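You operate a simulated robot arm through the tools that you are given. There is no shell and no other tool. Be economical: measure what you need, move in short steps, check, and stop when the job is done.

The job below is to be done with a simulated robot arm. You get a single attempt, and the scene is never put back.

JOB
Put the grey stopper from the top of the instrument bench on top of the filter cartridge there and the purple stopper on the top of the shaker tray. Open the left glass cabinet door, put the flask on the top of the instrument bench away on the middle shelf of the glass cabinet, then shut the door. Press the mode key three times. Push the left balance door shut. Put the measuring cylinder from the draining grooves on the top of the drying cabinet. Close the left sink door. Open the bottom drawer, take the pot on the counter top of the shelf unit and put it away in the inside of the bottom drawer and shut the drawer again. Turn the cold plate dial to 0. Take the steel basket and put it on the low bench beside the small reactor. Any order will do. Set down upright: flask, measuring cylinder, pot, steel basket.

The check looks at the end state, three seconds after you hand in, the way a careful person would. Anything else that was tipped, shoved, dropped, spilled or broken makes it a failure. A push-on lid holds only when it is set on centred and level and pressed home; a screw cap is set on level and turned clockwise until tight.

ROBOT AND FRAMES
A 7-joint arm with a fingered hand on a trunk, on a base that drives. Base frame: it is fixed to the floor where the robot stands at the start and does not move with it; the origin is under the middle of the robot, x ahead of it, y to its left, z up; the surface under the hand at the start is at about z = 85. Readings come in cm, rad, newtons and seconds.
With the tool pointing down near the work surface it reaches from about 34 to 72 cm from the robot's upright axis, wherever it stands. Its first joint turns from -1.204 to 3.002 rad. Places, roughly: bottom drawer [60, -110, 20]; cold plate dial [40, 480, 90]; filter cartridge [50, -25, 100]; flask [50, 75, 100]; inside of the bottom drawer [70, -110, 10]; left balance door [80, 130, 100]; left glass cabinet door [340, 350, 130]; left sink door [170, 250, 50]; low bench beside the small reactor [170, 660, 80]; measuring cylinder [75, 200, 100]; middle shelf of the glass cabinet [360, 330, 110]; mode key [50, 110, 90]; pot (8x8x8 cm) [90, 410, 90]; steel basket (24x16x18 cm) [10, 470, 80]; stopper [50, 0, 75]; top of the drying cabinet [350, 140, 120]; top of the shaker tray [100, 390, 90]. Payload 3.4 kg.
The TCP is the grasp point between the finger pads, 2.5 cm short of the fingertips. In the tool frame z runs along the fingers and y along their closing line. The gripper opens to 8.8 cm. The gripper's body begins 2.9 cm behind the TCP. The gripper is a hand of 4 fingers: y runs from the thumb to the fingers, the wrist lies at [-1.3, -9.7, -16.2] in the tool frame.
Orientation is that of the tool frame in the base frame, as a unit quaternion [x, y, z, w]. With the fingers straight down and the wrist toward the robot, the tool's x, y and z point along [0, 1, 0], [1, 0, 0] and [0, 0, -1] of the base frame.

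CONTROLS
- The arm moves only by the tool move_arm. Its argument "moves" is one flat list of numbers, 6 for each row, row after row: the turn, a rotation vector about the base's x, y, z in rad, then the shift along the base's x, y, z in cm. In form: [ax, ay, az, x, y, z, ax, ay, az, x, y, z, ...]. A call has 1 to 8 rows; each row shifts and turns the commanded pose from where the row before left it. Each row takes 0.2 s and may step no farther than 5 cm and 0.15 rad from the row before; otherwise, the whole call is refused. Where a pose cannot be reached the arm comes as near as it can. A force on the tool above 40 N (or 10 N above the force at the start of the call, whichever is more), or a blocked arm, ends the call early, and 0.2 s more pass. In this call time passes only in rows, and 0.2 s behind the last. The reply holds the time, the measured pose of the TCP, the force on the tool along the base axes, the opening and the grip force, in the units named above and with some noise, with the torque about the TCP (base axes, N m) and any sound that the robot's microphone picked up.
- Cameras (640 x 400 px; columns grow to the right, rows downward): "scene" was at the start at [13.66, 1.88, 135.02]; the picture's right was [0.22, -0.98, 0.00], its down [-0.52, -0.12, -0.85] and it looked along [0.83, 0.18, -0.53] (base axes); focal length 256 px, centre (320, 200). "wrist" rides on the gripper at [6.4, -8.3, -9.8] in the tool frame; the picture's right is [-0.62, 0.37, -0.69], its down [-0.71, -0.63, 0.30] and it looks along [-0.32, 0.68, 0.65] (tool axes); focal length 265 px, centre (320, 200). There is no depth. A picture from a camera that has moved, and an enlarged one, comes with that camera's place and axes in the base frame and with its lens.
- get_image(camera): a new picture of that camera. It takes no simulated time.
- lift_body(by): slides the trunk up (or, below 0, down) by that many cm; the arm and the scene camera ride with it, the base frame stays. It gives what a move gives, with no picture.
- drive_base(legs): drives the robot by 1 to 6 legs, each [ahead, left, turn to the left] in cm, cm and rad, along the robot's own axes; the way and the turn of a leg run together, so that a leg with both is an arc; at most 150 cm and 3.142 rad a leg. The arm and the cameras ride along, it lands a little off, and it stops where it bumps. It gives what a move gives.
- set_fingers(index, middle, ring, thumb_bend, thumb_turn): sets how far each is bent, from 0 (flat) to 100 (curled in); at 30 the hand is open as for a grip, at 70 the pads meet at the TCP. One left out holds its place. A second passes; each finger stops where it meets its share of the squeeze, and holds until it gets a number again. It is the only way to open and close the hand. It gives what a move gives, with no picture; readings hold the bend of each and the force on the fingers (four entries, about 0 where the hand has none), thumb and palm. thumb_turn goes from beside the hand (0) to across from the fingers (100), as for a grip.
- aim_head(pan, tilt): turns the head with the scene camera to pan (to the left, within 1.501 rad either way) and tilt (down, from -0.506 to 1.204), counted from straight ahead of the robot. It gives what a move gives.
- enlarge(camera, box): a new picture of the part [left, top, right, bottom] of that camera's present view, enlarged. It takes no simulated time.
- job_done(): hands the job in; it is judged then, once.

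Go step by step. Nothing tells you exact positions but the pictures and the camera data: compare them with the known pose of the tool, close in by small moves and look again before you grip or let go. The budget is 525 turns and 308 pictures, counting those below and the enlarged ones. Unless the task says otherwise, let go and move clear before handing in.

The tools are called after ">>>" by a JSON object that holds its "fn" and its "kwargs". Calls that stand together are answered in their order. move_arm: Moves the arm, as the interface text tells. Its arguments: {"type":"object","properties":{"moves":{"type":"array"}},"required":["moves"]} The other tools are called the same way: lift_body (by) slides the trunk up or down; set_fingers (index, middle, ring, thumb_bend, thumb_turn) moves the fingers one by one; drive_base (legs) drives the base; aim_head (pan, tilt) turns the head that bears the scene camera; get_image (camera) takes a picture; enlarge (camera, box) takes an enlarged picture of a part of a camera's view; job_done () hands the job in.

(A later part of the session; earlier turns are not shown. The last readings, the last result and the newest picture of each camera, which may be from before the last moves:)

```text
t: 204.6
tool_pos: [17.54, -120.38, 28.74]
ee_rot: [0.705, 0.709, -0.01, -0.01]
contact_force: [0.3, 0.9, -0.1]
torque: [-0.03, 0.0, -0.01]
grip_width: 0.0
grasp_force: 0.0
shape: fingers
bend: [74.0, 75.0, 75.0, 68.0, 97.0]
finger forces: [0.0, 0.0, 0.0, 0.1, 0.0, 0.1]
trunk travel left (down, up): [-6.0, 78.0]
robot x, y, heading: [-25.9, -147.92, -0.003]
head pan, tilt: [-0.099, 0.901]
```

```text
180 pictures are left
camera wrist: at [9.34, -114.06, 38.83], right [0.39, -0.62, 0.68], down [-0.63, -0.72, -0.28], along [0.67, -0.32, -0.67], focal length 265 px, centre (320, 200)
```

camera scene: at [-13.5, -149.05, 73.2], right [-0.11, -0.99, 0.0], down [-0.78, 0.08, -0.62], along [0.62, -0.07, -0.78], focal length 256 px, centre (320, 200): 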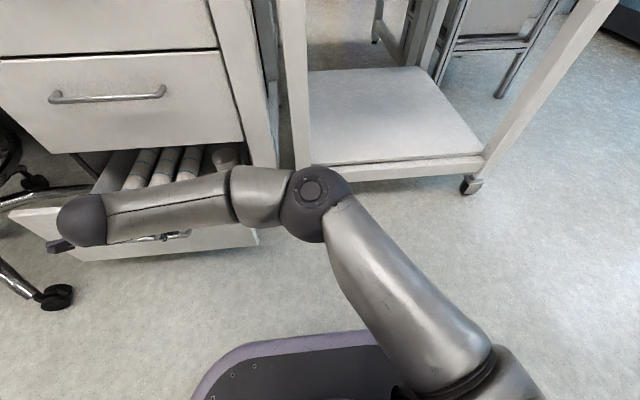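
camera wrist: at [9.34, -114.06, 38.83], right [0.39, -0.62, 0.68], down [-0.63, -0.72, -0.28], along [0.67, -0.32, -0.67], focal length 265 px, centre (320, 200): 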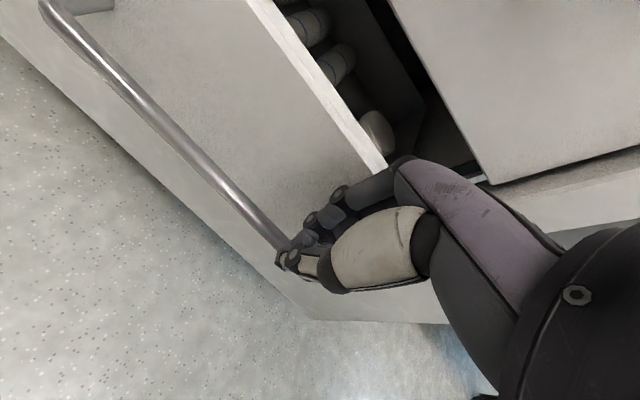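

The drawer is closing. I continue with the base, then the arm.

>>> {"fn": "drive_base", "kwargs": {"legs": [[12, 0, 0]]}}

>>> {"fn": "get_image", "kwargs": {"camera": "scene"}}

>>> {"fn": "get_image", "kwargs": {"camera": "wrist"}}

```text
t: 205.9
tool_pos: [29.69, -120.41, 28.74]
ee_rot: [0.706, 0.708, -0.01, -0.01]
contact_force: [-0.5, -0.5, -0.1]
torque: [0.0, -0.01, -0.02]
grip_width: 0.0
grasp_force: 0.1
shape: fingers
bend: [74.0, 75.0, 75.0, 68.0, 97.0]
finger forces: [0.0, 0.0, 0.0, 0.0, 0.0, 0.0]
trunk travel left (down, up): [-6.0, 78.0]
robot x, y, heading: [-14.06, -148.31, -0.009]
head pan, tilt: [-0.099, 0.901]
```

```text
179 pictures are left
camera scene: at [-1.33, -149.17, 73.2], right [-0.11, -0.99, 0.0], down [-0.78, 0.08, -0.62], along [0.62, -0.07, -0.78], focal length 256 px, centre (320, 200)
```

scene: 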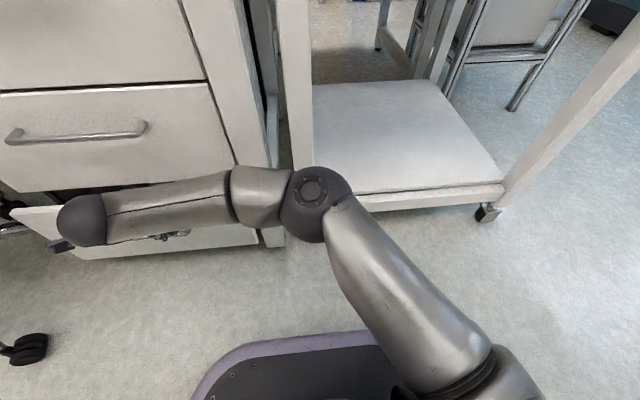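

```text
178 pictures are left
camera wrist: at [21.55, -114.19, 38.83], right [0.39, -0.62, 0.68], down [-0.63, -0.72, -0.28], along [0.67, -0.32, -0.67], focal length 265 px, centre (320, 200)
```

wrist: 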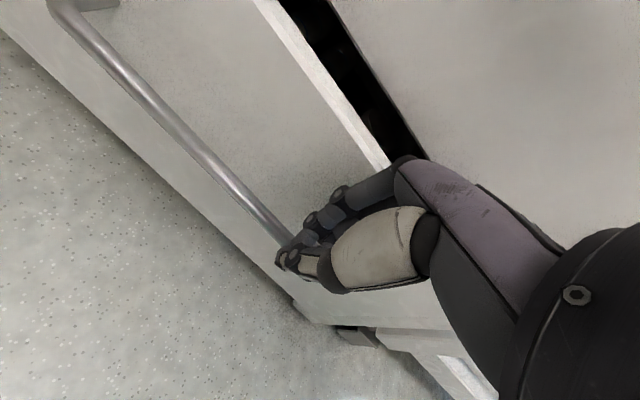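

>>> {"fn": "move_arm", "kwargs": {"moves": [0, 0, 0, 2, 0, 0, 0, 0, 0, 2, 0, 0, 0, 0, 0, 2, 0, 0]}}

>>> {"fn": "move_arm", "kwargs": {"moves": [0, 0, 0, 1.5, 0, 0, 0, 0, 0, 1.5, 0, 0]}}

>>> {"fn": "get_image", "kwargs": {"camera": "wrist"}}

>>> {"fn": "get_image", "kwargs": {"camera": "scene"}}

```text
t: 206.7
tool_pos: [35.55, -121.54, 28.66]
ee_rot: [0.705, 0.709, -0.011, -0.01]
contact_force: [-0.7, -0.5, 0.1]
torque: [-0.01, 0.0, 0.01]
grip_width: 0.0
grasp_force: 0.0
shape: fingers
bend: [74.0, 75.0, 75.0, 68.0, 97.0]
finger forces: [0.0, 0.1, 0.0, 0.0, 0.0, 0.1]
out of reach, approached as far as the arm can: row 2, 3
trunk travel left (down, up): [-6.0, 78.0]
robot x, y, heading: [-13.85, -148.36, -0.01]
head pan, tilt: [-0.099, 0.901]
```

```text
t: 207.3
tool_pos: [36.21, -121.45, 28.74]
ee_rot: [0.706, 0.708, -0.01, -0.01]
contact_force: [-4.4, -1.0, -0.8]
torque: [0.0, -0.15, -0.07]
grip_width: 0.0
grasp_force: 1.8
shape: fingers
bend: [74.0, 75.0, 75.0, 68.0, 97.0]
finger forces: [0.0, 4.2, 0.1, 0.1, 0.0, 0.1]
out of reach, approached as far as the arm can: row 1, 2
trunk travel left (down, up): [-6.0, 78.0]
robot x, y, heading: [-13.82, -148.37, -0.006]
head pan, tilt: [-0.099, 0.901]
```

```text
177 pictures are left
camera wrist: at [28.06, -115.27, 38.85], right [0.39, -0.62, 0.68], down [-0.63, -0.72, -0.29], along [0.67, -0.32, -0.67], focal length 265 px, centre (320, 200)
```

wrist: 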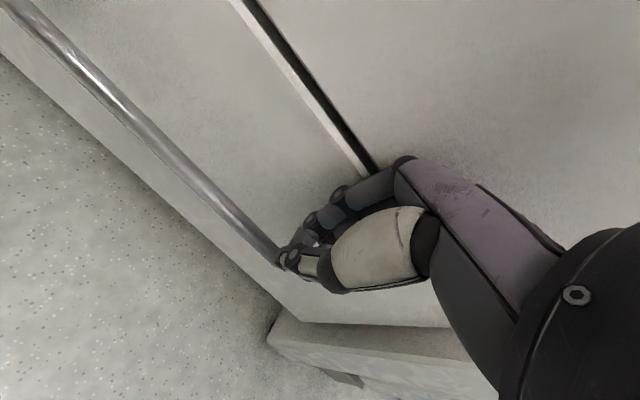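

```text
176 pictures are left
camera scene: at [-1.34, -149.17, 73.21], right [-0.11, -0.99, 0.0], down [-0.78, 0.08, -0.62], along [0.62, -0.07, -0.78], focal length 256 px, centre (320, 200)
```

scene: 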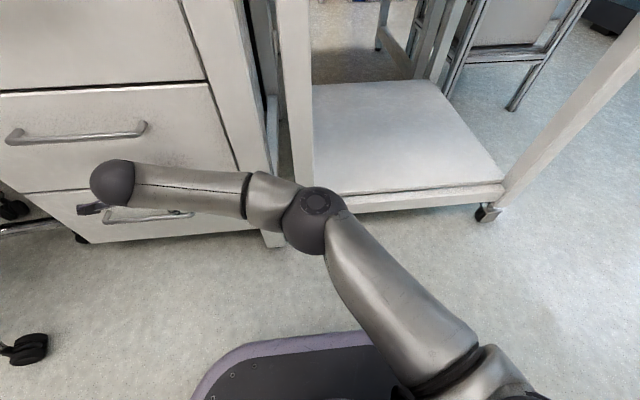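

It is almost shut. I push a little more and then back off to check.

>>> {"fn": "drive_base", "kwargs": {"legs": [[1.5, 0, 0]]}}

>>> {"fn": "drive_base", "kwargs": {"legs": [[-25, 0, 0]]}}

>>> {"fn": "get_image", "kwargs": {"camera": "scene"}}

>>> {"fn": "get_image", "kwargs": {"camera": "wrist"}}

```text
t: 208.0
tool_pos: [36.28, -121.15, 28.47]
ee_rot: [0.7, 0.713, -0.016, -0.014]
contact_force: [-2.5, 0.3, 1.7]
torque: [0.01, -0.11, 0.0]
grip_width: 0.0
grasp_force: 1.6
shape: fingers
bend: [74.0, 75.0, 75.0, 68.0, 97.0]
finger forces: [0.0, 2.1, 0.0, 0.0, 0.1, 0.0]
trunk travel left (down, up): [-6.0, 78.0]
robot x, y, heading: [-13.56, -148.09, -0.007]
head pan, tilt: [-0.099, 0.901]
stopped in leg 1: the force on the tool passed its limit at 56 N (the readings are from after the stop); the commanded pose is now the measured one
```

```text
t: 209.8
tool_pos: [11.58, -121.07, 28.62]
ee_rot: [0.702, 0.711, -0.015, -0.013]
contact_force: [-0.9, -0.9, -1.0]
torque: [-0.01, 0.0, 0.02]
grip_width: 0.01
grasp_force: 0.1
shape: fingers
bend: [74.0, 75.0, 75.0, 68.0, 97.0]
finger forces: [0.0, 0.1, 0.0, 0.0, 0.0, 0.0]
trunk travel left (down, up): [-6.0, 78.0]
robot x, y, heading: [-38.16, -148.02, -0.012]
head pan, tilt: [-0.099, 0.901]
```

```text
175 pictures are left
camera scene: at [-25.46, -148.98, 73.2], right [-0.11, -0.99, 0.0], down [-0.78, 0.09, -0.62], along [0.62, -0.07, -0.78], focal length 256 px, centre (320, 200)
```

scene: 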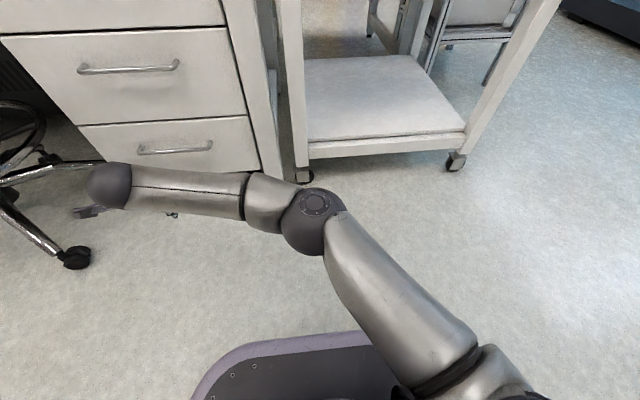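

```text
174 pictures are left
camera wrist: at [3.43, -114.88, 38.76], right [0.4, -0.61, 0.68], down [-0.63, -0.72, -0.28], along [0.66, -0.32, -0.68], focal length 265 px, centre (320, 200)
```

wrist: 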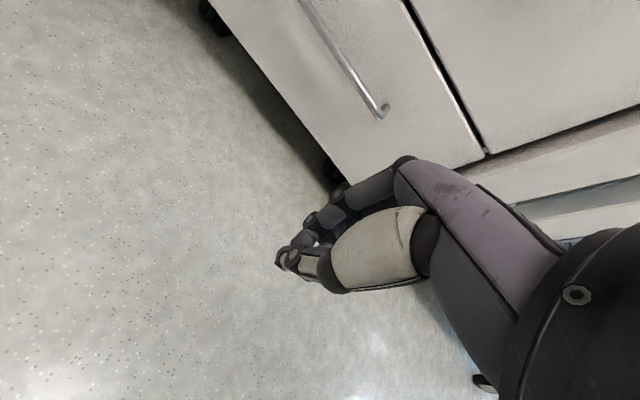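

>>> {"fn": "enlarge", "kwargs": {"camera": "scene", "box": [60, 20, 300, 180]}}

>>> {"fn": "move_arm", "kwargs": {"moves": [0, 0, 0, 0, 0, 4, 0, 0, 0, 2, -3, 4, 0, 0, 0, 2, -3, 4]}}

>>> {"fn": "lift_body", "kwargs": {"by": 40}}

>>> {"fn": "lift_body", "kwargs": {"by": 22}}

```text
2.50 times, centred on (180, 100) of scene
camera zoom: at [-25.46, -148.98, 73.2], right [-0.11, -0.99, 0.0], down [-0.78, 0.09, -0.62], along [0.62, -0.07, -0.78], focal length 639 px, centre (670, 450)
```

zoom: 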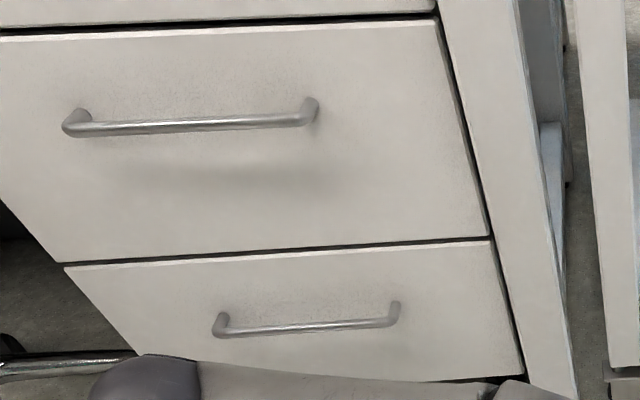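

```text
refused: row 2 steps farther than a row can; nothing moved
```

```text
t: 213.7
tool_pos: [11.59, -121.01, 68.48]
ee_rot: [0.703, 0.711, -0.016, -0.014]
contact_force: [0.6, 0.6, 0.6]
torque: [-0.02, 0.02, -0.01]
grip_width: 0.01
grasp_force: 0.1
shape: fingers
bend: [74.0, 75.0, 75.0, 68.0, 97.0]
finger forces: [0.0, 0.1, 0.1, 0.0, 0.0, 0.0]
trunk travel left (down, up): [-46.0, 38.0]
robot x, y, heading: [-37.83, -147.8, -0.014]
head pan, tilt: [-0.099, 0.901]
```

```text
t: 216.0
tool_pos: [11.54, -121.07, 90.53]
ee_rot: [0.703, 0.711, -0.015, -0.013]
contact_force: [0.2, 0.0, 0.0]
torque: [-0.01, 0.02, 0.01]
grip_width: 0.01
grasp_force: 0.1
shape: fingers
bend: [74.0, 75.0, 75.0, 68.0, 97.0]
finger forces: [0.0, 0.0, 0.0, 0.0, 0.0, 0.1]
trunk travel left (down, up): [-68.0, 16.0]
robot x, y, heading: [-37.77, -147.93, -0.015]
head pan, tilt: [-0.099, 0.901]
```

The drawer is flush. Now I go to the balance end of the bench: raise the hand and drive left.

>>> {"fn": "move_arm", "kwargs": {"moves": [0, 0, 0, 0, 2, 4.4, 0, 0, 0, 0, 2, 4.4, 0, 0, 0, 0, 2, 4.4, 0, 0, 0, 0, 2, 4.4, 0, 0, 0, 0, 2, 4.4]}}

>>> {"fn": "drive_base", "kwargs": {"legs": [[-4, 140, 0.015], [0, 118, 0]]}}

>>> {"fn": "aim_head", "kwargs": {"pan": 0.1, "tilt": 0.55}}

>>> {"fn": "get_image", "kwargs": {"camera": "scene"}}

```text
t: 217.2
tool_pos: [12.38, -122.28, 101.04]
ee_rot: [0.703, 0.711, -0.016, -0.014]
contact_force: [0.0, 0.0, -0.2]
torque: [-0.03, 0.01, -0.02]
grip_width: 0.01
grasp_force: 0.0
shape: fingers
bend: [74.0, 75.0, 75.0, 68.0, 97.0]
finger forces: [0.1, 0.0, 0.0, 0.1, 0.0, 0.0]
out of reach, approached as far as the arm can: row 1, 2, 3, 4, 5
trunk travel left (down, up): [-68.0, 16.0]
robot x, y, heading: [-37.94, -147.94, -0.019]
head pan, tilt: [-0.099, 0.901]
```

```text
t: 220.4
tool_pos: [12.1, -75.61, 100.87]
ee_rot: [0.711, 0.703, -0.024, -0.007]
contact_force: [-0.4, -0.9, -0.4]
torque: [0.0, -0.04, 0.0]
grip_width: 0.0
grasp_force: 0.0
shape: fingers
bend: [75.0, 75.0, 75.0, 68.0, 98.0]
finger forces: [0.1, 0.0, 0.0, 0.1, 0.1, 0.0]
trunk travel left (down, up): [-68.0, 16.0]
robot x, y, heading: [-39.04, -100.32, -0.011]
head pan, tilt: [-0.099, 0.901]
stopped in leg 1: the force on the tool passed its limit at 65 N (the readings are from after the stop); the commanded pose is now the measured one
```

```text
t: 221.3
tool_pos: [12.1, -75.74, 100.88]
ee_rot: [0.71, 0.703, -0.023, -0.008]
contact_force: [0.6, 0.2, -0.2]
torque: [0.0, 0.03, 0.04]
grip_width: 0.01
grasp_force: 0.1
shape: fingers
bend: [75.0, 75.0, 75.0, 68.0, 98.0]
finger forces: [0.0, 0.0, 0.1, 0.0, 0.0, 0.1]
trunk travel left (down, up): [-68.0, 16.0]
robot x, y, heading: [-38.46, -100.68, -0.011]
head pan, tilt: [0.099, 0.55]
```

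```text
172 pictures are left
camera scene: at [-24.78, -99.9, 138.13], right [0.09, -1.0, 0.0], down [-0.52, -0.04, -0.85], along [0.85, 0.07, -0.52], focal length 256 px, centre (320, 200)
```

scene: 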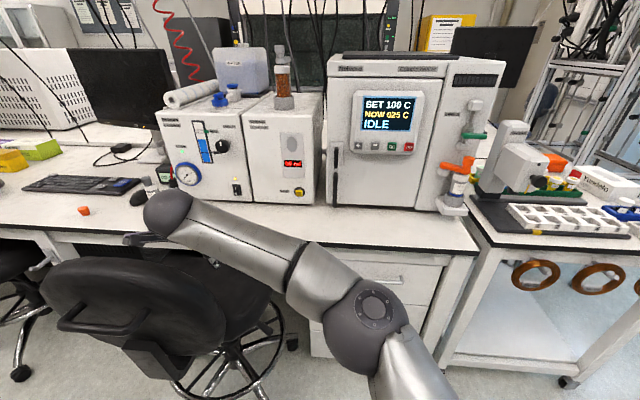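

The hand bumped the chair's backrest while still low. I raise it clear and check whether the chair moved.

>>> {"fn": "lift_body", "kwargs": {"by": 15}}

>>> {"fn": "aim_head", "kwargs": {"pan": 0.5, "tilt": 0.85}}

>>> {"fn": "get_image", "kwargs": {"camera": "scene"}}

```text
t: 223.0
tool_pos: [12.17, -75.71, 115.77]
ee_rot: [0.71, 0.703, -0.023, -0.007]
contact_force: [-0.3, -0.5, -0.7]
torque: [-0.01, 0.0, -0.02]
grip_width: 0.01
grasp_force: 0.1
shape: fingers
bend: [75.0, 75.0, 75.0, 68.0, 98.0]
finger forces: [0.1, 0.1, 0.0, 0.0, 0.1, 0.0]
trunk travel left (down, up): [-83.0, 1.0]
robot x, y, heading: [-38.9, -100.22, -0.013]
head pan, tilt: [0.099, 0.55]
```

```text
t: 223.9
tool_pos: [12.21, -75.79, 115.9]
ee_rot: [0.71, 0.704, -0.024, -0.008]
contact_force: [0.5, 0.5, 0.1]
torque: [0.04, 0.0, 0.02]
grip_width: 0.0
grasp_force: 0.0
shape: fingers
bend: [75.0, 75.0, 75.0, 68.0, 98.0]
finger forces: [0.0, 0.1, 0.0, 0.0, 0.0, 0.0]
trunk travel left (down, up): [-83.0, 1.0]
robot x, y, heading: [-38.56, -100.4, -0.015]
head pan, tilt: [0.499, 0.85]
```

```text
171 pictures are left
camera scene: at [-26.8, -97.03, 150.6], right [0.47, -0.88, 0.0], down [-0.66, -0.35, -0.66], along [0.58, 0.31, -0.75], focal length 256 px, centre (320, 200)
```

scene: 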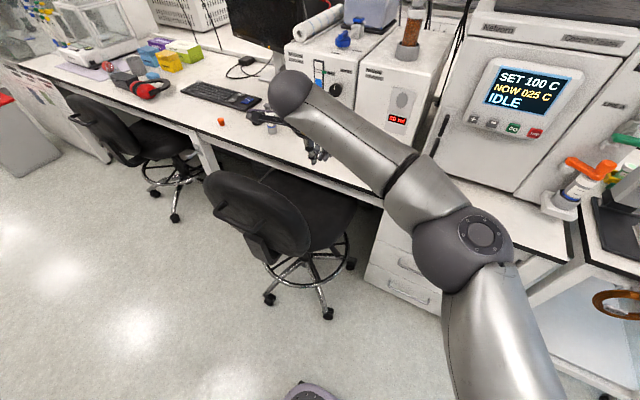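

The chair's castors are where they were within measuring error. I drive on with the hand at safe height.

>>> {"fn": "drive_base", "kwargs": {"legs": [[0, 110, 0.013], [0, 100, 0]]}}

>>> {"fn": "aim_head", "kwargs": {"pan": 0.0, "tilt": 0.6}}

>>> {"fn": "get_image", "kwargs": {"camera": "scene"}}

```text
t: 234.2
tool_pos: [13.23, 133.31, 115.79]
ee_rot: [0.704, 0.71, -0.024, -0.007]
contact_force: [-0.9, 0.1, 0.3]
torque: [0.03, 0.03, 0.01]
grip_width: 0.0
grasp_force: 0.1
shape: fingers
bend: [75.0, 75.0, 75.0, 68.0, 98.0]
finger forces: [0.1, 0.1, 0.1, 0.0, 0.0, 0.0]
trunk travel left (down, up): [-83.0, 1.0]
robot x, y, heading: [-36.97, 107.69, -0.001]
head pan, tilt: [0.499, 0.85]
```

```text
t: 235.2
tool_pos: [13.39, 133.32, 115.93]
ee_rot: [0.704, 0.71, -0.023, -0.007]
contact_force: [0.2, 0.3, 0.4]
torque: [0.02, -0.01, 0.02]
grip_width: 0.0
grasp_force: 0.0
shape: fingers
bend: [75.0, 75.0, 75.0, 68.0, 98.0]
finger forces: [0.0, 0.0, 0.0, 0.0, 0.1, 0.1]
trunk travel left (down, up): [-83.0, 1.0]
robot x, y, heading: [-37.32, 107.87, 0.004]
head pan, tilt: [0.0, 0.6]
```

```text
170 pictures are left
camera scene: at [-23.3, 107.71, 152.68], right [0.01, -1.0, 0.0], down [-0.57, 0.0, -0.82], along [0.82, 0.0, -0.57], focal length 256 px, centre (320, 200)
```

scene: 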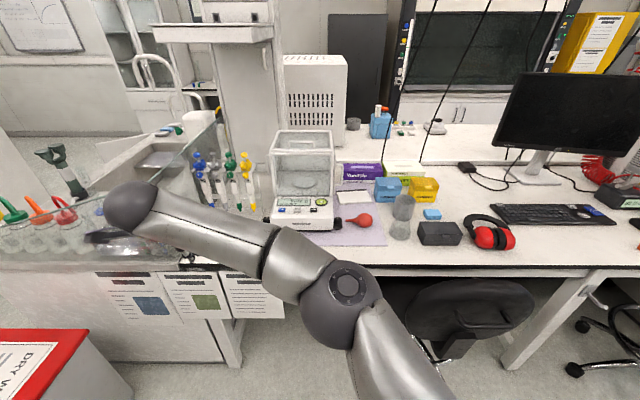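

>>> {"fn": "enlarge", "kwargs": {"camera": "scene", "box": [255, 110, 355, 240]}}

>>> {"fn": "enlarge", "kwargs": {"camera": "scene", "box": [330, 150, 490, 260]}}

```text
3.08 times, centred on (305, 175) of scene
camera zoom: at [-23.3, 107.71, 152.68], right [0.01, -1.0, 0.0], down [-0.57, 0.0, -0.82], along [0.82, 0.0, -0.57], focal length 786 px, centre (366, 277)
```

zoom: 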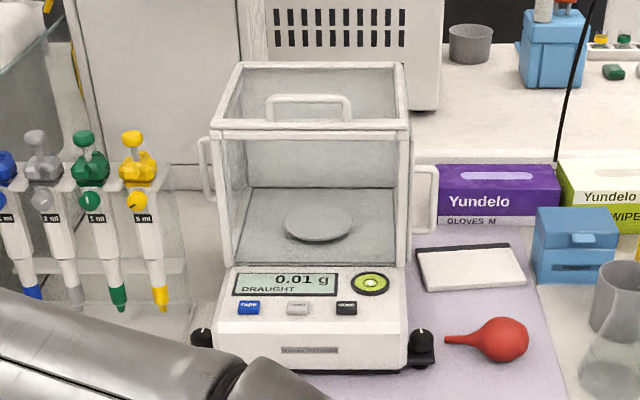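

```text
3.64 times, centred on (410, 205) of scene
camera zoom: at [-23.3, 107.71, 152.68], right [0.01, -1.0, 0.0], down [-0.57, 0.0, -0.82], along [0.82, 0.0, -0.57], focal length 929 px, centre (-7, 182)
```

zoom: 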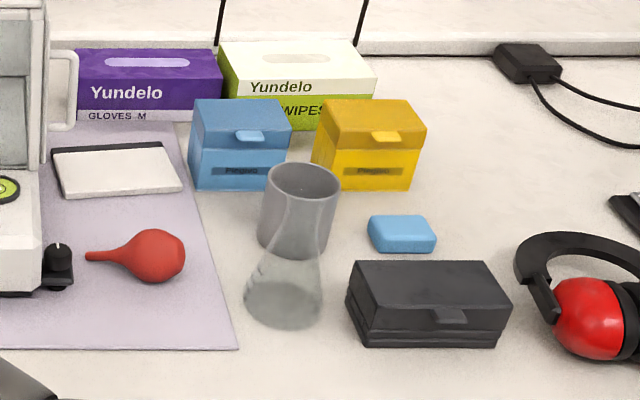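

>>> {"fn": "enlarge", "kwargs": {"camera": "scene", "box": [285, 185, 330, 225]}}

```text
10.00 times, centred on (308, 205) of scene
camera zoom: at [-23.3, 107.71, 152.68], right [0.01, -1.0, 0.0], down [-0.57, 0.0, -0.82], along [0.82, 0.0, -0.57], focal length 2556 px, centre (445, 150)
```

zoom: 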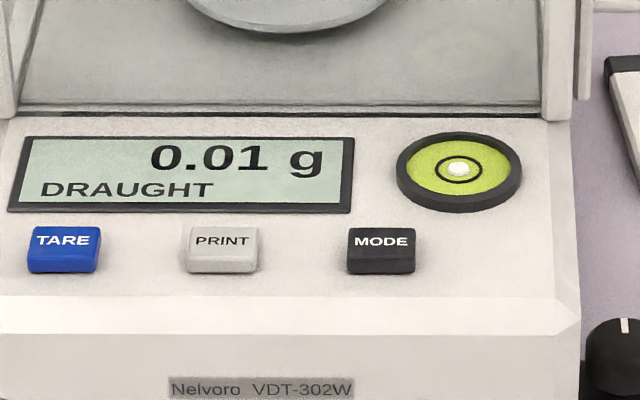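

The MODE key is the dark key on the right of the balance panel. I swing the hand in front of the balance and set a single pointing finger.

>>> {"fn": "move_arm", "kwargs": {"moves": [0, 0, 0, 0, -4.6, 0.8, 0, 0, 0, 0, -4.6, 0.8, 0, 0, 0, 0, -4.6, 0.8, 0, 0, 0, 0, -4.6, 0.8, 0, 0, 0, 0, -4.6, 0.8]}}

>>> {"fn": "set_fingers", "kwargs": {"index": 100, "middle": 50, "ring": 100, "thumb_bend": 30, "thumb_turn": 0}}

>>> {"fn": "drive_base", "kwargs": {"legs": [[31, 0, 0]]}}

>>> {"fn": "get_image", "kwargs": {"camera": "scene"}}

>>> {"fn": "get_image", "kwargs": {"camera": "wrist"}}

```text
t: 236.3
tool_pos: [13.36, 110.04, 119.72]
ee_rot: [0.704, 0.71, -0.023, -0.008]
contact_force: [-0.2, 0.0, -0.3]
torque: [0.04, -0.02, -0.01]
grip_width: 0.0
grasp_force: 0.1
shape: fingers
bend: [75.0, 75.0, 75.0, 68.0, 98.0]
finger forces: [0.0, 0.0, 0.1, 0.1, 0.0, 0.1]
trunk travel left (down, up): [-83.0, 1.0]
robot x, y, heading: [-37.22, 107.77, 0.001]
head pan, tilt: [0.0, 0.6]
```

```text
t: 237.3
tool_pos: [13.48, 110.22, 119.72]
ee_rot: [0.704, 0.71, -0.022, -0.007]
contact_force: [0.0, 0.2, 0.1]
torque: [-0.01, 0.0, 0.0]
grip_width: 7.55
grasp_force: 0.1
shape: fingers
bend: [100.0, 50.0, 100.0, 30.0, 0.0]
finger forces: [0.0, 0.1, 0.0, 0.1, 0.1, 0.0]
trunk travel left (down, up): [-83.0, 1.0]
robot x, y, heading: [-37.52, 107.26, 0.006]
head pan, tilt: [0.0, 0.6]
```

```text
t: 239.4
tool_pos: [44.7, 110.66, 119.7]
ee_rot: [0.703, 0.711, -0.023, -0.008]
contact_force: [0.3, -0.7, -0.5]
torque: [0.0, 0.01, -0.02]
grip_width: 7.54
grasp_force: 0.0
shape: fingers
bend: [100.0, 50.0, 100.0, 30.0, 0.0]
finger forces: [0.0, 0.0, 0.1, 0.0, 0.0, 0.1]
trunk travel left (down, up): [-83.0, 1.0]
robot x, y, heading: [-5.77, 107.46, 0.006]
head pan, tilt: [0.0, 0.6]
```

```text
166 pictures are left
camera scene: at [7.91, 107.92, 152.68], right [0.01, -1.0, 0.0], down [-0.56, 0.0, -0.83], along [0.82, 0.01, -0.56], focal length 256 px, centre (320, 200)
```

scene: 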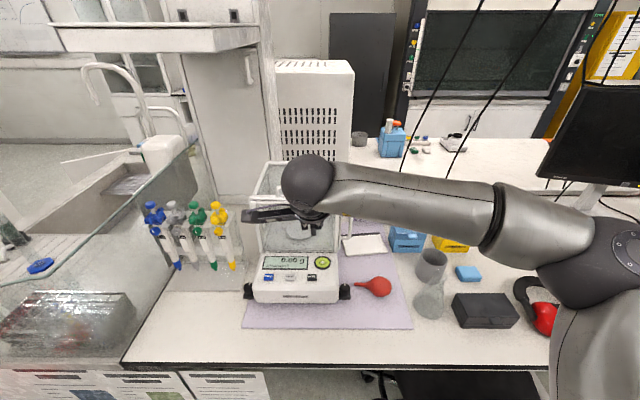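

```text
165 pictures are left
camera wrist: at [36.6, 116.99, 129.77], right [0.41, -0.6, 0.69], down [-0.63, -0.73, -0.26], along [0.66, -0.33, -0.68], focal length 265 px, centre (320, 200)
```

wrist: 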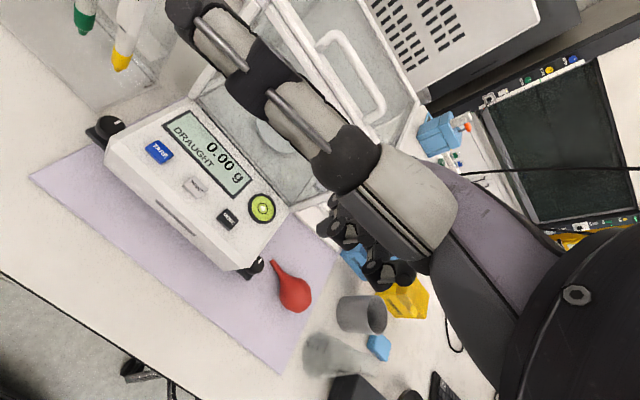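

>>> {"fn": "set_fingers", "kwargs": {"index": 100, "middle": 62, "ring": 100, "thumb_bend": 0, "thumb_turn": 98}}

>>> {"fn": "get_image", "kwargs": {"camera": "wrist"}}

>>> {"fn": "enlarge", "kwargs": {"camera": "scene", "box": [230, 140, 360, 310]}}

```text
t: 240.4
tool_pos: [44.7, 110.69, 119.68]
ee_rot: [0.703, 0.711, -0.024, -0.007]
contact_force: [-0.1, 0.5, 1.0]
torque: [-0.01, 0.02, -0.01]
grip_width: 5.98
grasp_force: 0.0
shape: fingers
bend: [100.0, 62.0, 100.0, 0.0, 93.0]
finger forces: [0.0, 0.0, 0.1, 0.1, 0.0, 0.1]
trunk travel left (down, up): [-83.0, 1.0]
robot x, y, heading: [-5.68, 108.0, 0.007]
head pan, tilt: [0.0, 0.6]
```

```text
164 pictures are left
camera wrist: at [36.6, 116.99, 129.77], right [0.41, -0.6, 0.69], down [-0.63, -0.73, -0.26], along [0.66, -0.33, -0.68], focal length 265 px, centre (320, 200)
```

wrist: 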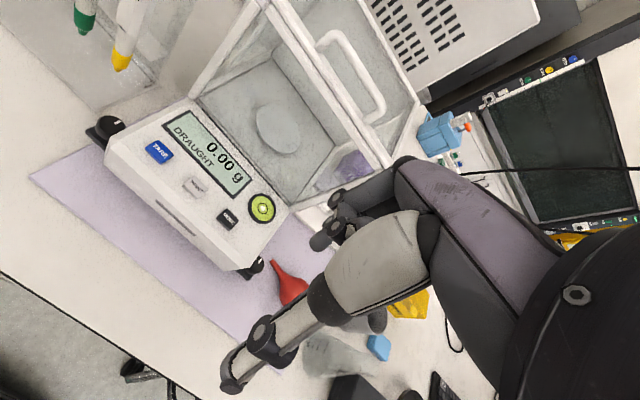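

```text
2.35 times, centred on (295, 225) of scene
camera zoom: at [7.91, 107.92, 152.68], right [0.01, -1.0, 0.0], down [-0.56, 0.0, -0.83], along [0.83, 0.01, -0.56], focal length 601 px, centre (379, 141)
```

zoom: 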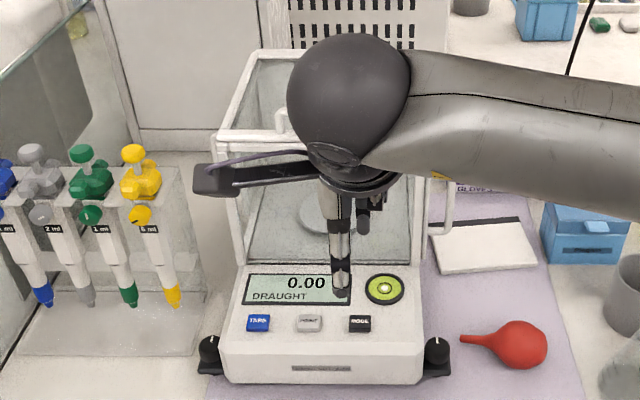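

MODE key triangulates to about [53.6, 110.8, 96.3], and the middle fingertip sits about [1.5, -1.2, -2.5] from the TCP. I move it above the key.

>>> {"fn": "move_arm", "kwargs": {"moves": [0, 0, 0, 1.85, 0.33, -4.2, 0, 0, 0, 1.85, 0.33, -4.2, 0, 0, 0, 1.85, 0.33, -4.2, 0, 0, 0, 1.85, 0.33, -4]}}

>>> {"fn": "enlarge", "kwargs": {"camera": "wrist", "box": [160, 120, 480, 320]}}

>>> {"fn": "enlarge", "kwargs": {"camera": "scene", "box": [240, 180, 360, 310]}}

```text
t: 241.4
tool_pos: [52.25, 111.99, 103.04]
ee_rot: [0.703, 0.711, -0.024, -0.008]
contact_force: [0.6, 0.6, 0.4]
torque: [0.01, 0.0, -0.05]
grip_width: 5.96
grasp_force: 0.0
shape: fingers
bend: [100.0, 62.0, 100.0, 0.0, 93.0]
finger forces: [0.0, 0.0, 0.0, 0.1, 0.1, 0.0]
trunk travel left (down, up): [-83.0, 1.0]
robot x, y, heading: [-5.96, 108.27, 0.01]
head pan, tilt: [0.0, 0.6]
```

```text
2.00 times, centred on (320, 220) of wrist
camera zoom: at [44.09, 118.46, 113.12], right [0.41, -0.6, 0.69], down [-0.63, -0.73, -0.26], along [0.66, -0.33, -0.68], focal length 531 px, centre (320, 160)
```

zoom: 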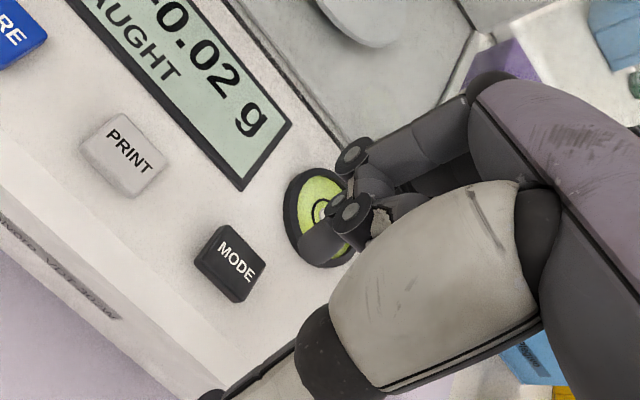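

```text
3.08 times, centred on (300, 245) of scene
camera zoom: at [8.07, 108.0, 152.67], right [0.01, -1.0, 0.0], down [-0.57, 0.0, -0.82], along [0.82, 0.01, -0.57], focal length 786 px, centre (382, 62)
```

zoom: 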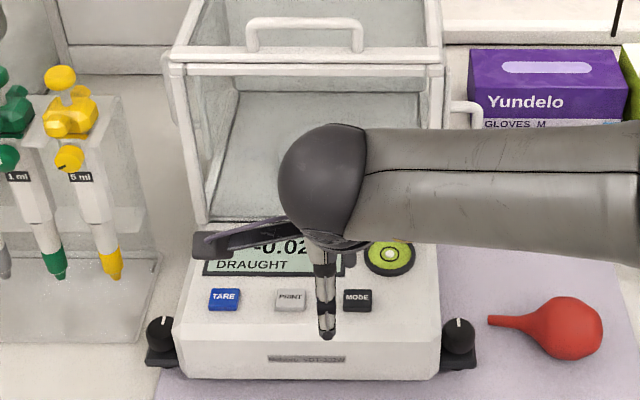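

The fingertip is right above the key. I lower it and press gently.

>>> {"fn": "move_arm", "kwargs": {"moves": [0, 0, 0, 0, 0, -2, 0, 0, 0, 0, 0, -1.5]}}

>>> {"fn": "move_arm", "kwargs": {"moves": [0, 0, 0, 0, 0, -0.4]}}

>>> {"fn": "move_arm", "kwargs": {"moves": [0, 0, 0, 0, 0, -0.4]}}

>>> {"fn": "enlarge", "kwargs": {"camera": "wrist", "box": [160, 120, 480, 320]}}

```text
t: 242.1
tool_pos: [52.12, 112.0, 99.78]
ee_rot: [0.703, 0.711, -0.023, -0.007]
contact_force: [0.0, -0.1, 1.0]
torque: [-0.03, 0.01, -0.02]
grip_width: 5.97
grasp_force: 0.1
shape: fingers
bend: [100.0, 62.0, 100.0, 0.0, 93.0]
finger forces: [0.1, 0.1, 0.0, 0.0, 0.0, 0.0]
trunk travel left (down, up): [-83.0, 1.0]
robot x, y, heading: [-6.02, 108.17, 0.005]
head pan, tilt: [0.0, 0.6]
```

```text
t: 242.4
tool_pos: [52.14, 112.03, 99.28]
ee_rot: [0.703, 0.711, -0.024, -0.008]
contact_force: [1.0, 0.8, 1.0]
torque: [0.03, -0.01, -0.02]
grip_width: 5.96
grasp_force: 0.0
shape: fingers
bend: [100.0, 62.0, 100.0, 0.0, 93.0]
finger forces: [0.0, 0.1, 0.0, 0.0, 0.0, 0.0]
trunk travel left (down, up): [-83.0, 1.0]
robot x, y, heading: [-5.87, 107.86, 0.005]
head pan, tilt: [0.0, 0.6]
```

```text
t: 242.8
tool_pos: [52.13, 112.01, 98.92]
ee_rot: [0.703, 0.711, -0.023, -0.007]
contact_force: [0.7, -1.3, -0.2]
torque: [-0.01, 0.0, -0.01]
grip_width: 5.98
grasp_force: 0.1
shape: fingers
bend: [100.0, 62.0, 100.0, 0.0, 93.0]
finger forces: [0.1, 0.0, 0.1, 0.0, 0.1, 0.0]
trunk travel left (down, up): [-83.0, 1.0]
robot x, y, heading: [-5.91, 108.03, 0.009]
head pan, tilt: [0.0, 0.6]
```

```text
2.00 times, centred on (320, 220) of wrist
camera zoom: at [44.02, 118.35, 108.92], right [0.41, -0.6, 0.69], down [-0.63, -0.73, -0.26], along [0.66, -0.33, -0.68], focal length 531 px, centre (320, 160)
```

zoom: 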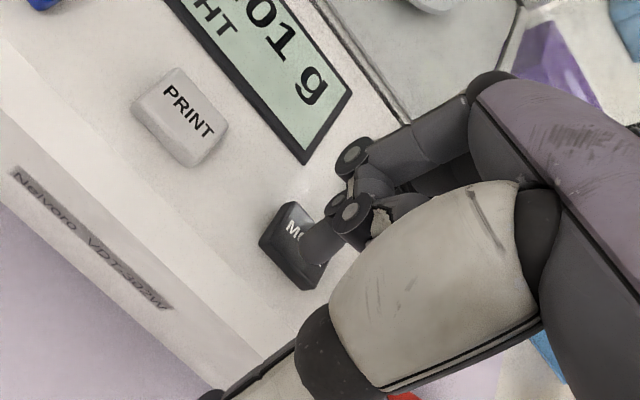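

>>> {"fn": "move_arm", "kwargs": {"moves": [0, 0, 0, 0, 0, -0.4]}}

>>> {"fn": "move_arm", "kwargs": {"moves": [0, 0, 0, 0, 0, -0.4]}}

>>> {"fn": "enlarge", "kwargs": {"camera": "wrist", "box": [160, 120, 480, 320]}}

```text
t: 243.2
tool_pos: [52.05, 111.9, 98.51]
ee_rot: [0.703, 0.711, -0.024, -0.007]
contact_force: [-0.3, -0.1, 0.4]
torque: [0.01, -0.04, 0.0]
grip_width: 5.97
grasp_force: 0.1
shape: fingers
bend: [100.0, 62.0, 100.0, 0.0, 93.0]
finger forces: [0.1, 0.1, 0.1, 0.0, 0.0, 0.0]
trunk travel left (down, up): [-83.0, 1.0]
robot x, y, heading: [-6.01, 108.04, 0.006]
head pan, tilt: [0.0, 0.6]
```

```text
t: 243.7
tool_pos: [52.06, 111.81, 98.0]
ee_rot: [0.703, 0.71, -0.023, -0.008]
contact_force: [0.7, -0.7, 0.9]
torque: [-0.01, -0.04, -0.02]
grip_width: 5.96
grasp_force: 0.0
shape: fingers
bend: [100.0, 62.0, 100.0, 0.0, 93.0]
finger forces: [0.1, 1.0, 0.0, 0.0, 0.0, 0.1]
trunk travel left (down, up): [-83.0, 1.0]
robot x, y, heading: [-5.93, 107.85, 0.012]
head pan, tilt: [0.0, 0.6]
```

```text
2.00 times, centred on (320, 220) of wrist
camera zoom: at [43.97, 118.25, 108.09], right [0.41, -0.6, 0.69], down [-0.63, -0.73, -0.26], along [0.66, -0.33, -0.68], focal length 531 px, centre (320, 160)
```

zoom: 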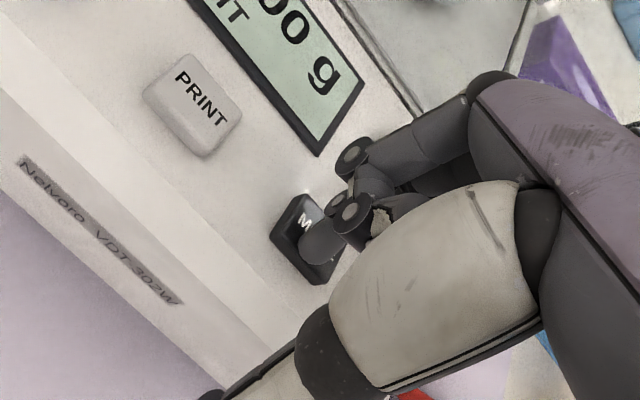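

>>> {"fn": "move_arm", "kwargs": {"moves": [0, 0, 0, 0, 0, -0.3]}}

```text
t: 244.1
tool_pos: [51.96, 111.78, 97.7]
ee_rot: [0.703, 0.711, -0.024, -0.007]
contact_force: [0.8, -0.1, 2.3]
torque: [-0.05, -0.03, 0.02]
grip_width: 5.96
grasp_force: 1.0
shape: fingers
bend: [100.0, 62.0, 100.0, 0.0, 93.0]
finger forces: [0.0, 2.2, 0.1, 0.0, 0.0, 0.0]
trunk travel left (down, up): [-83.0, 1.0]
robot x, y, heading: [-6.17, 107.74, 0.006]
head pan, tilt: [0.0, 0.6]
heard: click
```

One click heard. I release fully and press again.

>>> {"fn": "move_arm", "kwargs": {"moves": [0, 0, 0, 0, 0, 0.8]}}

>>> {"fn": "move_arm", "kwargs": {"moves": [0, 0, 0, 0, 0, -0.4, 0, 0, 0, 0, 0, -0.4]}}

```text
t: 244.4
tool_pos: [51.91, 111.75, 98.59]
ee_rot: [0.703, 0.711, -0.025, -0.008]
contact_force: [0.1, -0.3, 0.4]
torque: [0.01, 0.01, 0.01]
grip_width: 5.98
grasp_force: 0.0
shape: fingers
bend: [100.0, 62.0, 100.0, 0.0, 93.0]
finger forces: [0.1, 0.0, 0.1, 0.1, 0.0, 0.0]
trunk travel left (down, up): [-83.0, 1.0]
robot x, y, heading: [-5.72, 107.8, 0.008]
head pan, tilt: [0.0, 0.6]
```

```text
t: 245.1
tool_pos: [52.17, 111.81, 97.83]
ee_rot: [0.703, 0.711, -0.023, -0.007]
contact_force: [0.9, -0.5, 1.9]
torque: [-0.03, 0.01, 0.02]
grip_width: 5.97
grasp_force: 1.8
shape: fingers
bend: [100.0, 62.0, 100.0, 0.0, 93.0]
finger forces: [0.1, 2.4, 0.0, 0.0, 0.0, 0.0]
trunk travel left (down, up): [-83.0, 1.0]
robot x, y, heading: [-6.06, 108.13, 0.007]
head pan, tilt: [0.0, 0.6]
heard: click
```

Second click. Once more.

>>> {"fn": "move_arm", "kwargs": {"moves": [0, 0, 0, 0, 0, 0.8]}}

>>> {"fn": "move_arm", "kwargs": {"moves": [0, 0, 0, 0, 0, -0.4, 0, 0, 0, 0, 0, -0.4]}}

```text
t: 245.4
tool_pos: [52.05, 111.79, 98.47]
ee_rot: [0.703, 0.71, -0.023, -0.007]
contact_force: [0.1, 0.2, 0.4]
torque: [-0.03, 0.01, 0.02]
grip_width: 5.93
grasp_force: 0.1
shape: fingers
bend: [100.0, 62.0, 100.0, 0.0, 93.0]
finger forces: [0.0, 0.0, 0.1, 0.0, 0.1, 0.0]
trunk travel left (down, up): [-83.0, 1.0]
robot x, y, heading: [-5.8, 107.79, 0.008]
head pan, tilt: [0.0, 0.6]
```

```text
t: 246.1
tool_pos: [52.07, 111.91, 97.74]
ee_rot: [0.702, 0.711, -0.023, -0.007]
contact_force: [0.0, -0.2, 2.0]
torque: [-0.03, -0.08, 0.02]
grip_width: 5.97
grasp_force: 1.0
shape: fingers
bend: [100.0, 62.0, 100.0, 0.0, 93.0]
finger forces: [0.0, 2.0, 0.0, 0.1, 0.1, 0.0]
trunk travel left (down, up): [-83.0, 1.0]
robot x, y, heading: [-5.78, 108.08, 0.012]
head pan, tilt: [0.0, 0.6]
heard: click
```

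Three clicks heard. I lift away and look at the left balance door.

>>> {"fn": "move_arm", "kwargs": {"moves": [0, 0, 0, 0, 0, 3, 0, 0, 0, -1, 0, 4, 0, 0, 0, -2, 0, 4, 0, 0, 0, -3, 0, 3.5, 0, 0, 0, -3, -3, 2, 0, 0, 0, -2, -4, 1]}}

>>> {"fn": "get_image", "kwargs": {"camera": "scene"}}

>>> {"fn": "enlarge", "kwargs": {"camera": "scene", "box": [230, 140, 360, 310]}}

```text
t: 247.4
tool_pos: [40.85, 104.46, 115.12]
ee_rot: [0.703, 0.711, -0.023, -0.008]
contact_force: [-0.6, -0.9, 0.0]
torque: [0.03, -0.01, -0.02]
grip_width: 5.95
grasp_force: 0.0
shape: fingers
bend: [100.0, 62.0, 100.0, 0.0, 93.0]
finger forces: [0.0, 0.0, 0.1, 0.1, 0.0, 0.0]
trunk travel left (down, up): [-83.0, 1.0]
robot x, y, heading: [-5.74, 108.3, 0.006]
head pan, tilt: [0.0, 0.6]
```

```text
158 pictures are left
camera scene: at [7.77, 107.66, 152.69], right [0.01, -1.0, 0.0], down [-0.56, 0.0, -0.83], along [0.83, 0.01, -0.56], focal length 256 px, centre (320, 200)
```

scene: 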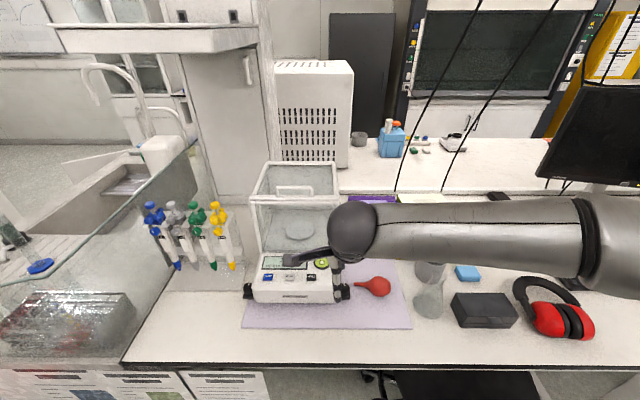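

```text
2.35 times, centred on (295, 225) of scene
camera zoom: at [7.77, 107.66, 152.69], right [0.01, -1.0, 0.0], down [-0.56, 0.0, -0.83], along [0.83, 0.01, -0.56], focal length 601 px, centre (379, 141)
```

zoom: 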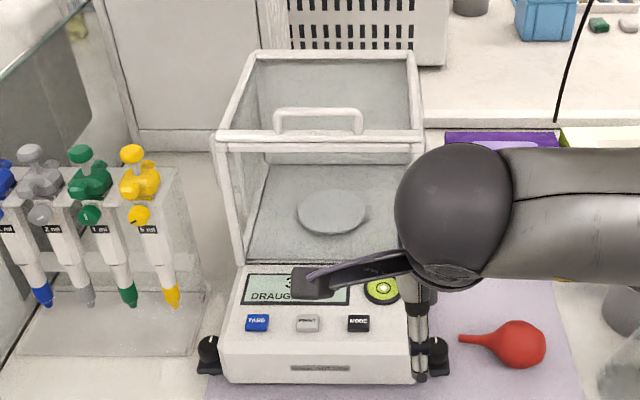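

>>> {"fn": "drive_base", "kwargs": {"legs": [[-4, 30, 0]]}}

>>> {"fn": "aim_head", "kwargs": {"pan": -0.25, "tilt": 0.55}}

>>> {"fn": "get_image", "kwargs": {"camera": "scene"}}

```text
t: 249.5
tool_pos: [36.8, 134.82, 115.22]
ee_rot: [0.703, 0.711, -0.023, -0.007]
contact_force: [-0.4, -0.1, 0.5]
torque: [-0.03, -0.01, 0.0]
grip_width: 5.97
grasp_force: 0.1
shape: fingers
bend: [100.0, 62.0, 100.0, 0.0, 93.0]
finger forces: [0.0, 0.0, 0.0, 0.0, 0.0, 0.0]
trunk travel left (down, up): [-83.0, 1.0]
robot x, y, heading: [-9.86, 137.61, 0.012]
head pan, tilt: [0.0, 0.6]
```

```text
t: 250.3
tool_pos: [36.68, 134.85, 115.18]
ee_rot: [0.704, 0.71, -0.024, -0.007]
contact_force: [-0.4, 0.4, 0.5]
torque: [0.0, -0.01, -0.01]
grip_width: 5.95
grasp_force: 0.1
shape: fingers
bend: [100.0, 62.0, 100.0, 0.0, 93.0]
finger forces: [0.0, 0.0, 0.0, 0.1, 0.0, 0.1]
trunk travel left (down, up): [-83.0, 1.0]
robot x, y, heading: [-9.97, 137.84, 0.002]
head pan, tilt: [-0.25, 0.55]
```

```text
156 pictures are left
camera scene: at [3.61, 135.64, 153.13], right [-0.24, -0.97, 0.0], down [-0.51, 0.13, -0.85], along [0.83, -0.2, -0.52], focal length 256 px, centre (320, 200)
```

scene: 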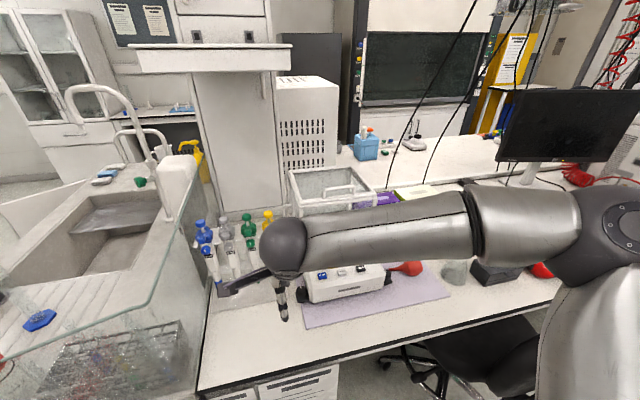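

>>> {"fn": "move_arm", "kwargs": {"moves": [0, 0, 0, -1, -4.8, 0, 0, 0, 0, -1, -4.8, 0, 0, 0, 0, -1, -4.8, 0, 0, 0, 0, -1, -4.8, 0, 0, 0, 0, -1, -4.8, 0, 0, 0, 0, -1, -4.8, 0, 0, 0, 0, -1, -4.8, 0]}}

>>> {"fn": "get_image", "kwargs": {"camera": "scene"}}

>>> {"fn": "enlarge", "kwargs": {"camera": "scene", "box": [220, 140, 400, 310]}}

```text
t: 251.9
tool_pos: [29.79, 101.1, 115.12]
ee_rot: [0.703, 0.711, -0.024, -0.007]
contact_force: [-0.1, 0.4, -0.2]
torque: [-0.01, 0.02, 0.0]
grip_width: 5.95
grasp_force: 0.1
shape: fingers
bend: [100.0, 62.0, 100.0, 0.0, 93.0]
finger forces: [0.0, 0.0, 0.1, 0.1, 0.1, 0.0]
trunk travel left (down, up): [-83.0, 1.0]
robot x, y, heading: [-9.97, 137.81, 0.01]
head pan, tilt: [-0.25, 0.55]
```

```text
155 pictures are left
camera scene: at [3.53, 135.5, 153.14], right [-0.24, -0.97, 0.0], down [-0.51, 0.13, -0.85], along [0.83, -0.2, -0.52], focal length 256 px, centre (320, 200)
```

scene: 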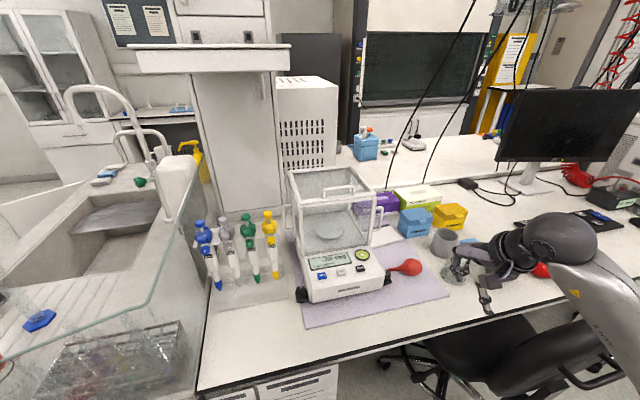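

```text
2.35 times, centred on (310, 225) of scene
camera zoom: at [3.53, 135.5, 153.14], right [-0.24, -0.97, 0.0], down [-0.51, 0.13, -0.85], along [0.83, -0.2, -0.52], focal length 601 px, centre (344, 141)
```

zoom: 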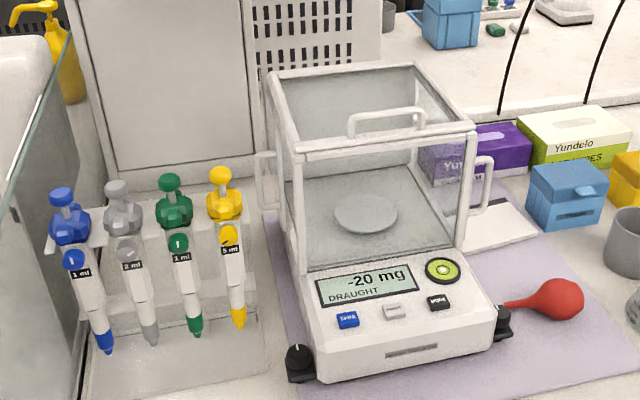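

>>> {"fn": "enlarge", "kwargs": {"camera": "scene", "box": [255, 155, 345, 235]}}

```text
5.00 times, centred on (300, 195) of scene
camera zoom: at [3.53, 135.5, 153.14], right [-0.24, -0.97, 0.0], down [-0.51, 0.13, -0.85], along [0.83, -0.2, -0.52], focal length 1278 px, centre (420, 225)
```

zoom: 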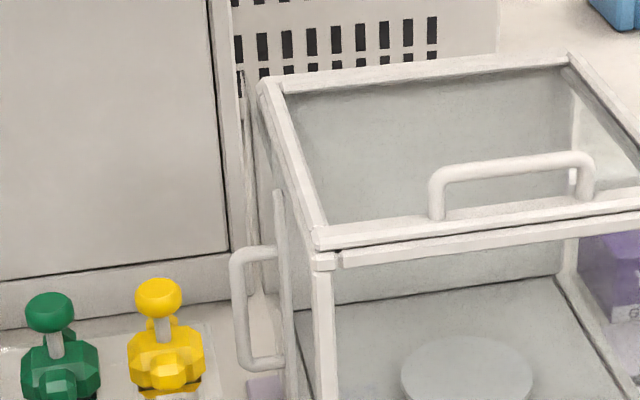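

The left balance door has slid about 9.5 cm back; its handle is near [76.8, 130.6, 102] and has to be pushed toward the robot. I straighten one finger and measure its reach.

>>> {"fn": "set_fingers", "kwargs": {"index": 100, "middle": 5, "ring": 100, "thumb_bend": 0, "thumb_turn": 98}}

>>> {"fn": "get_image", "kwargs": {"camera": "wrist"}}

>>> {"fn": "aim_head", "kwargs": {"pan": -0.7, "tilt": 0.55}}

>>> {"fn": "get_image", "kwargs": {"camera": "scene"}}

```text
t: 252.9
tool_pos: [29.88, 101.2, 115.08]
ee_rot: [0.703, 0.711, -0.024, -0.006]
contact_force: [-0.2, -0.3, -0.3]
torque: [0.0, 0.01, -0.03]
grip_width: 5.96
grasp_force: 0.0
shape: fingers
bend: [100.0, 5.0, 100.0, 0.0, 93.0]
finger forces: [0.0, 0.0, 0.0, 0.0, 0.0, 0.0]
trunk travel left (down, up): [-83.0, 1.0]
robot x, y, heading: [-10.14, 137.64, 0.007]
head pan, tilt: [-0.25, 0.55]
```

```text
152 pictures are left
camera wrist: at [21.78, 107.65, 125.2], right [0.41, -0.6, 0.69], down [-0.63, -0.73, -0.26], along [0.66, -0.33, -0.68], focal length 265 px, centre (320, 200)
```

wrist: 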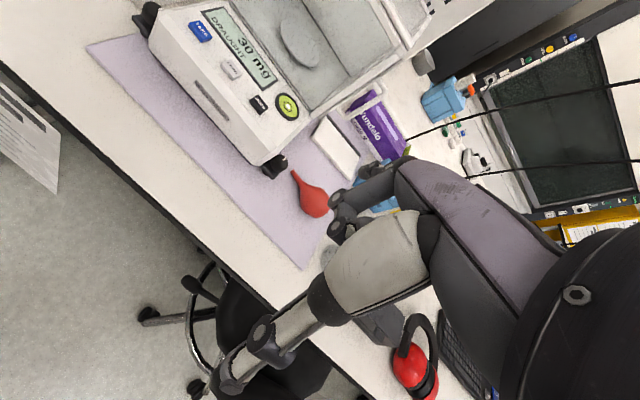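

```text
t: 253.8
tool_pos: [29.94, 101.31, 115.07]
ee_rot: [0.703, 0.711, -0.023, -0.007]
contact_force: [-0.1, 0.6, 0.4]
torque: [-0.01, 0.01, -0.01]
grip_width: 5.97
grasp_force: 0.1
shape: fingers
bend: [100.0, 5.0, 100.0, 0.0, 93.0]
finger forces: [0.0, 0.0, 0.0, 0.0, 0.0, 0.0]
trunk travel left (down, up): [-83.0, 1.0]
robot x, y, heading: [-10.1, 137.5, 0.006]
head pan, tilt: [-0.7, 0.55]
```

```text
151 pictures are left
camera scene: at [1.81, 132.07, 153.13], right [-0.64, -0.77, 0.0], down [-0.4, 0.33, -0.85], along [0.66, -0.54, -0.52], focal length 256 px, centre (320, 200)
```

scene: 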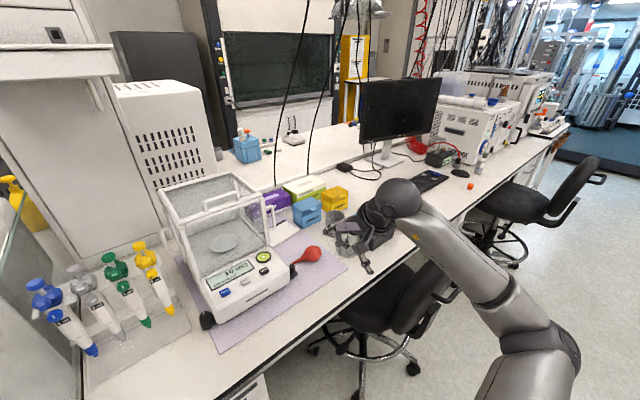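

>>> {"fn": "enlarge", "kwargs": {"camera": "scene", "box": [310, 165, 430, 285]}}

```text
3.33 times, centred on (370, 225) of scene
camera zoom: at [1.81, 132.07, 153.13], right [-0.64, -0.77, 0.0], down [-0.4, 0.33, -0.85], along [0.66, -0.54, -0.52], focal length 852 px, centre (153, 117)
```

zoom: 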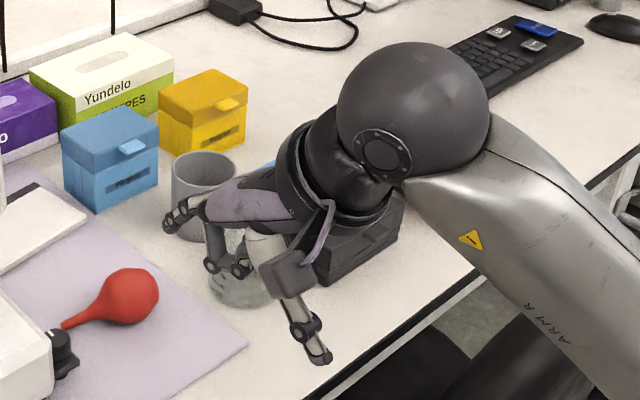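

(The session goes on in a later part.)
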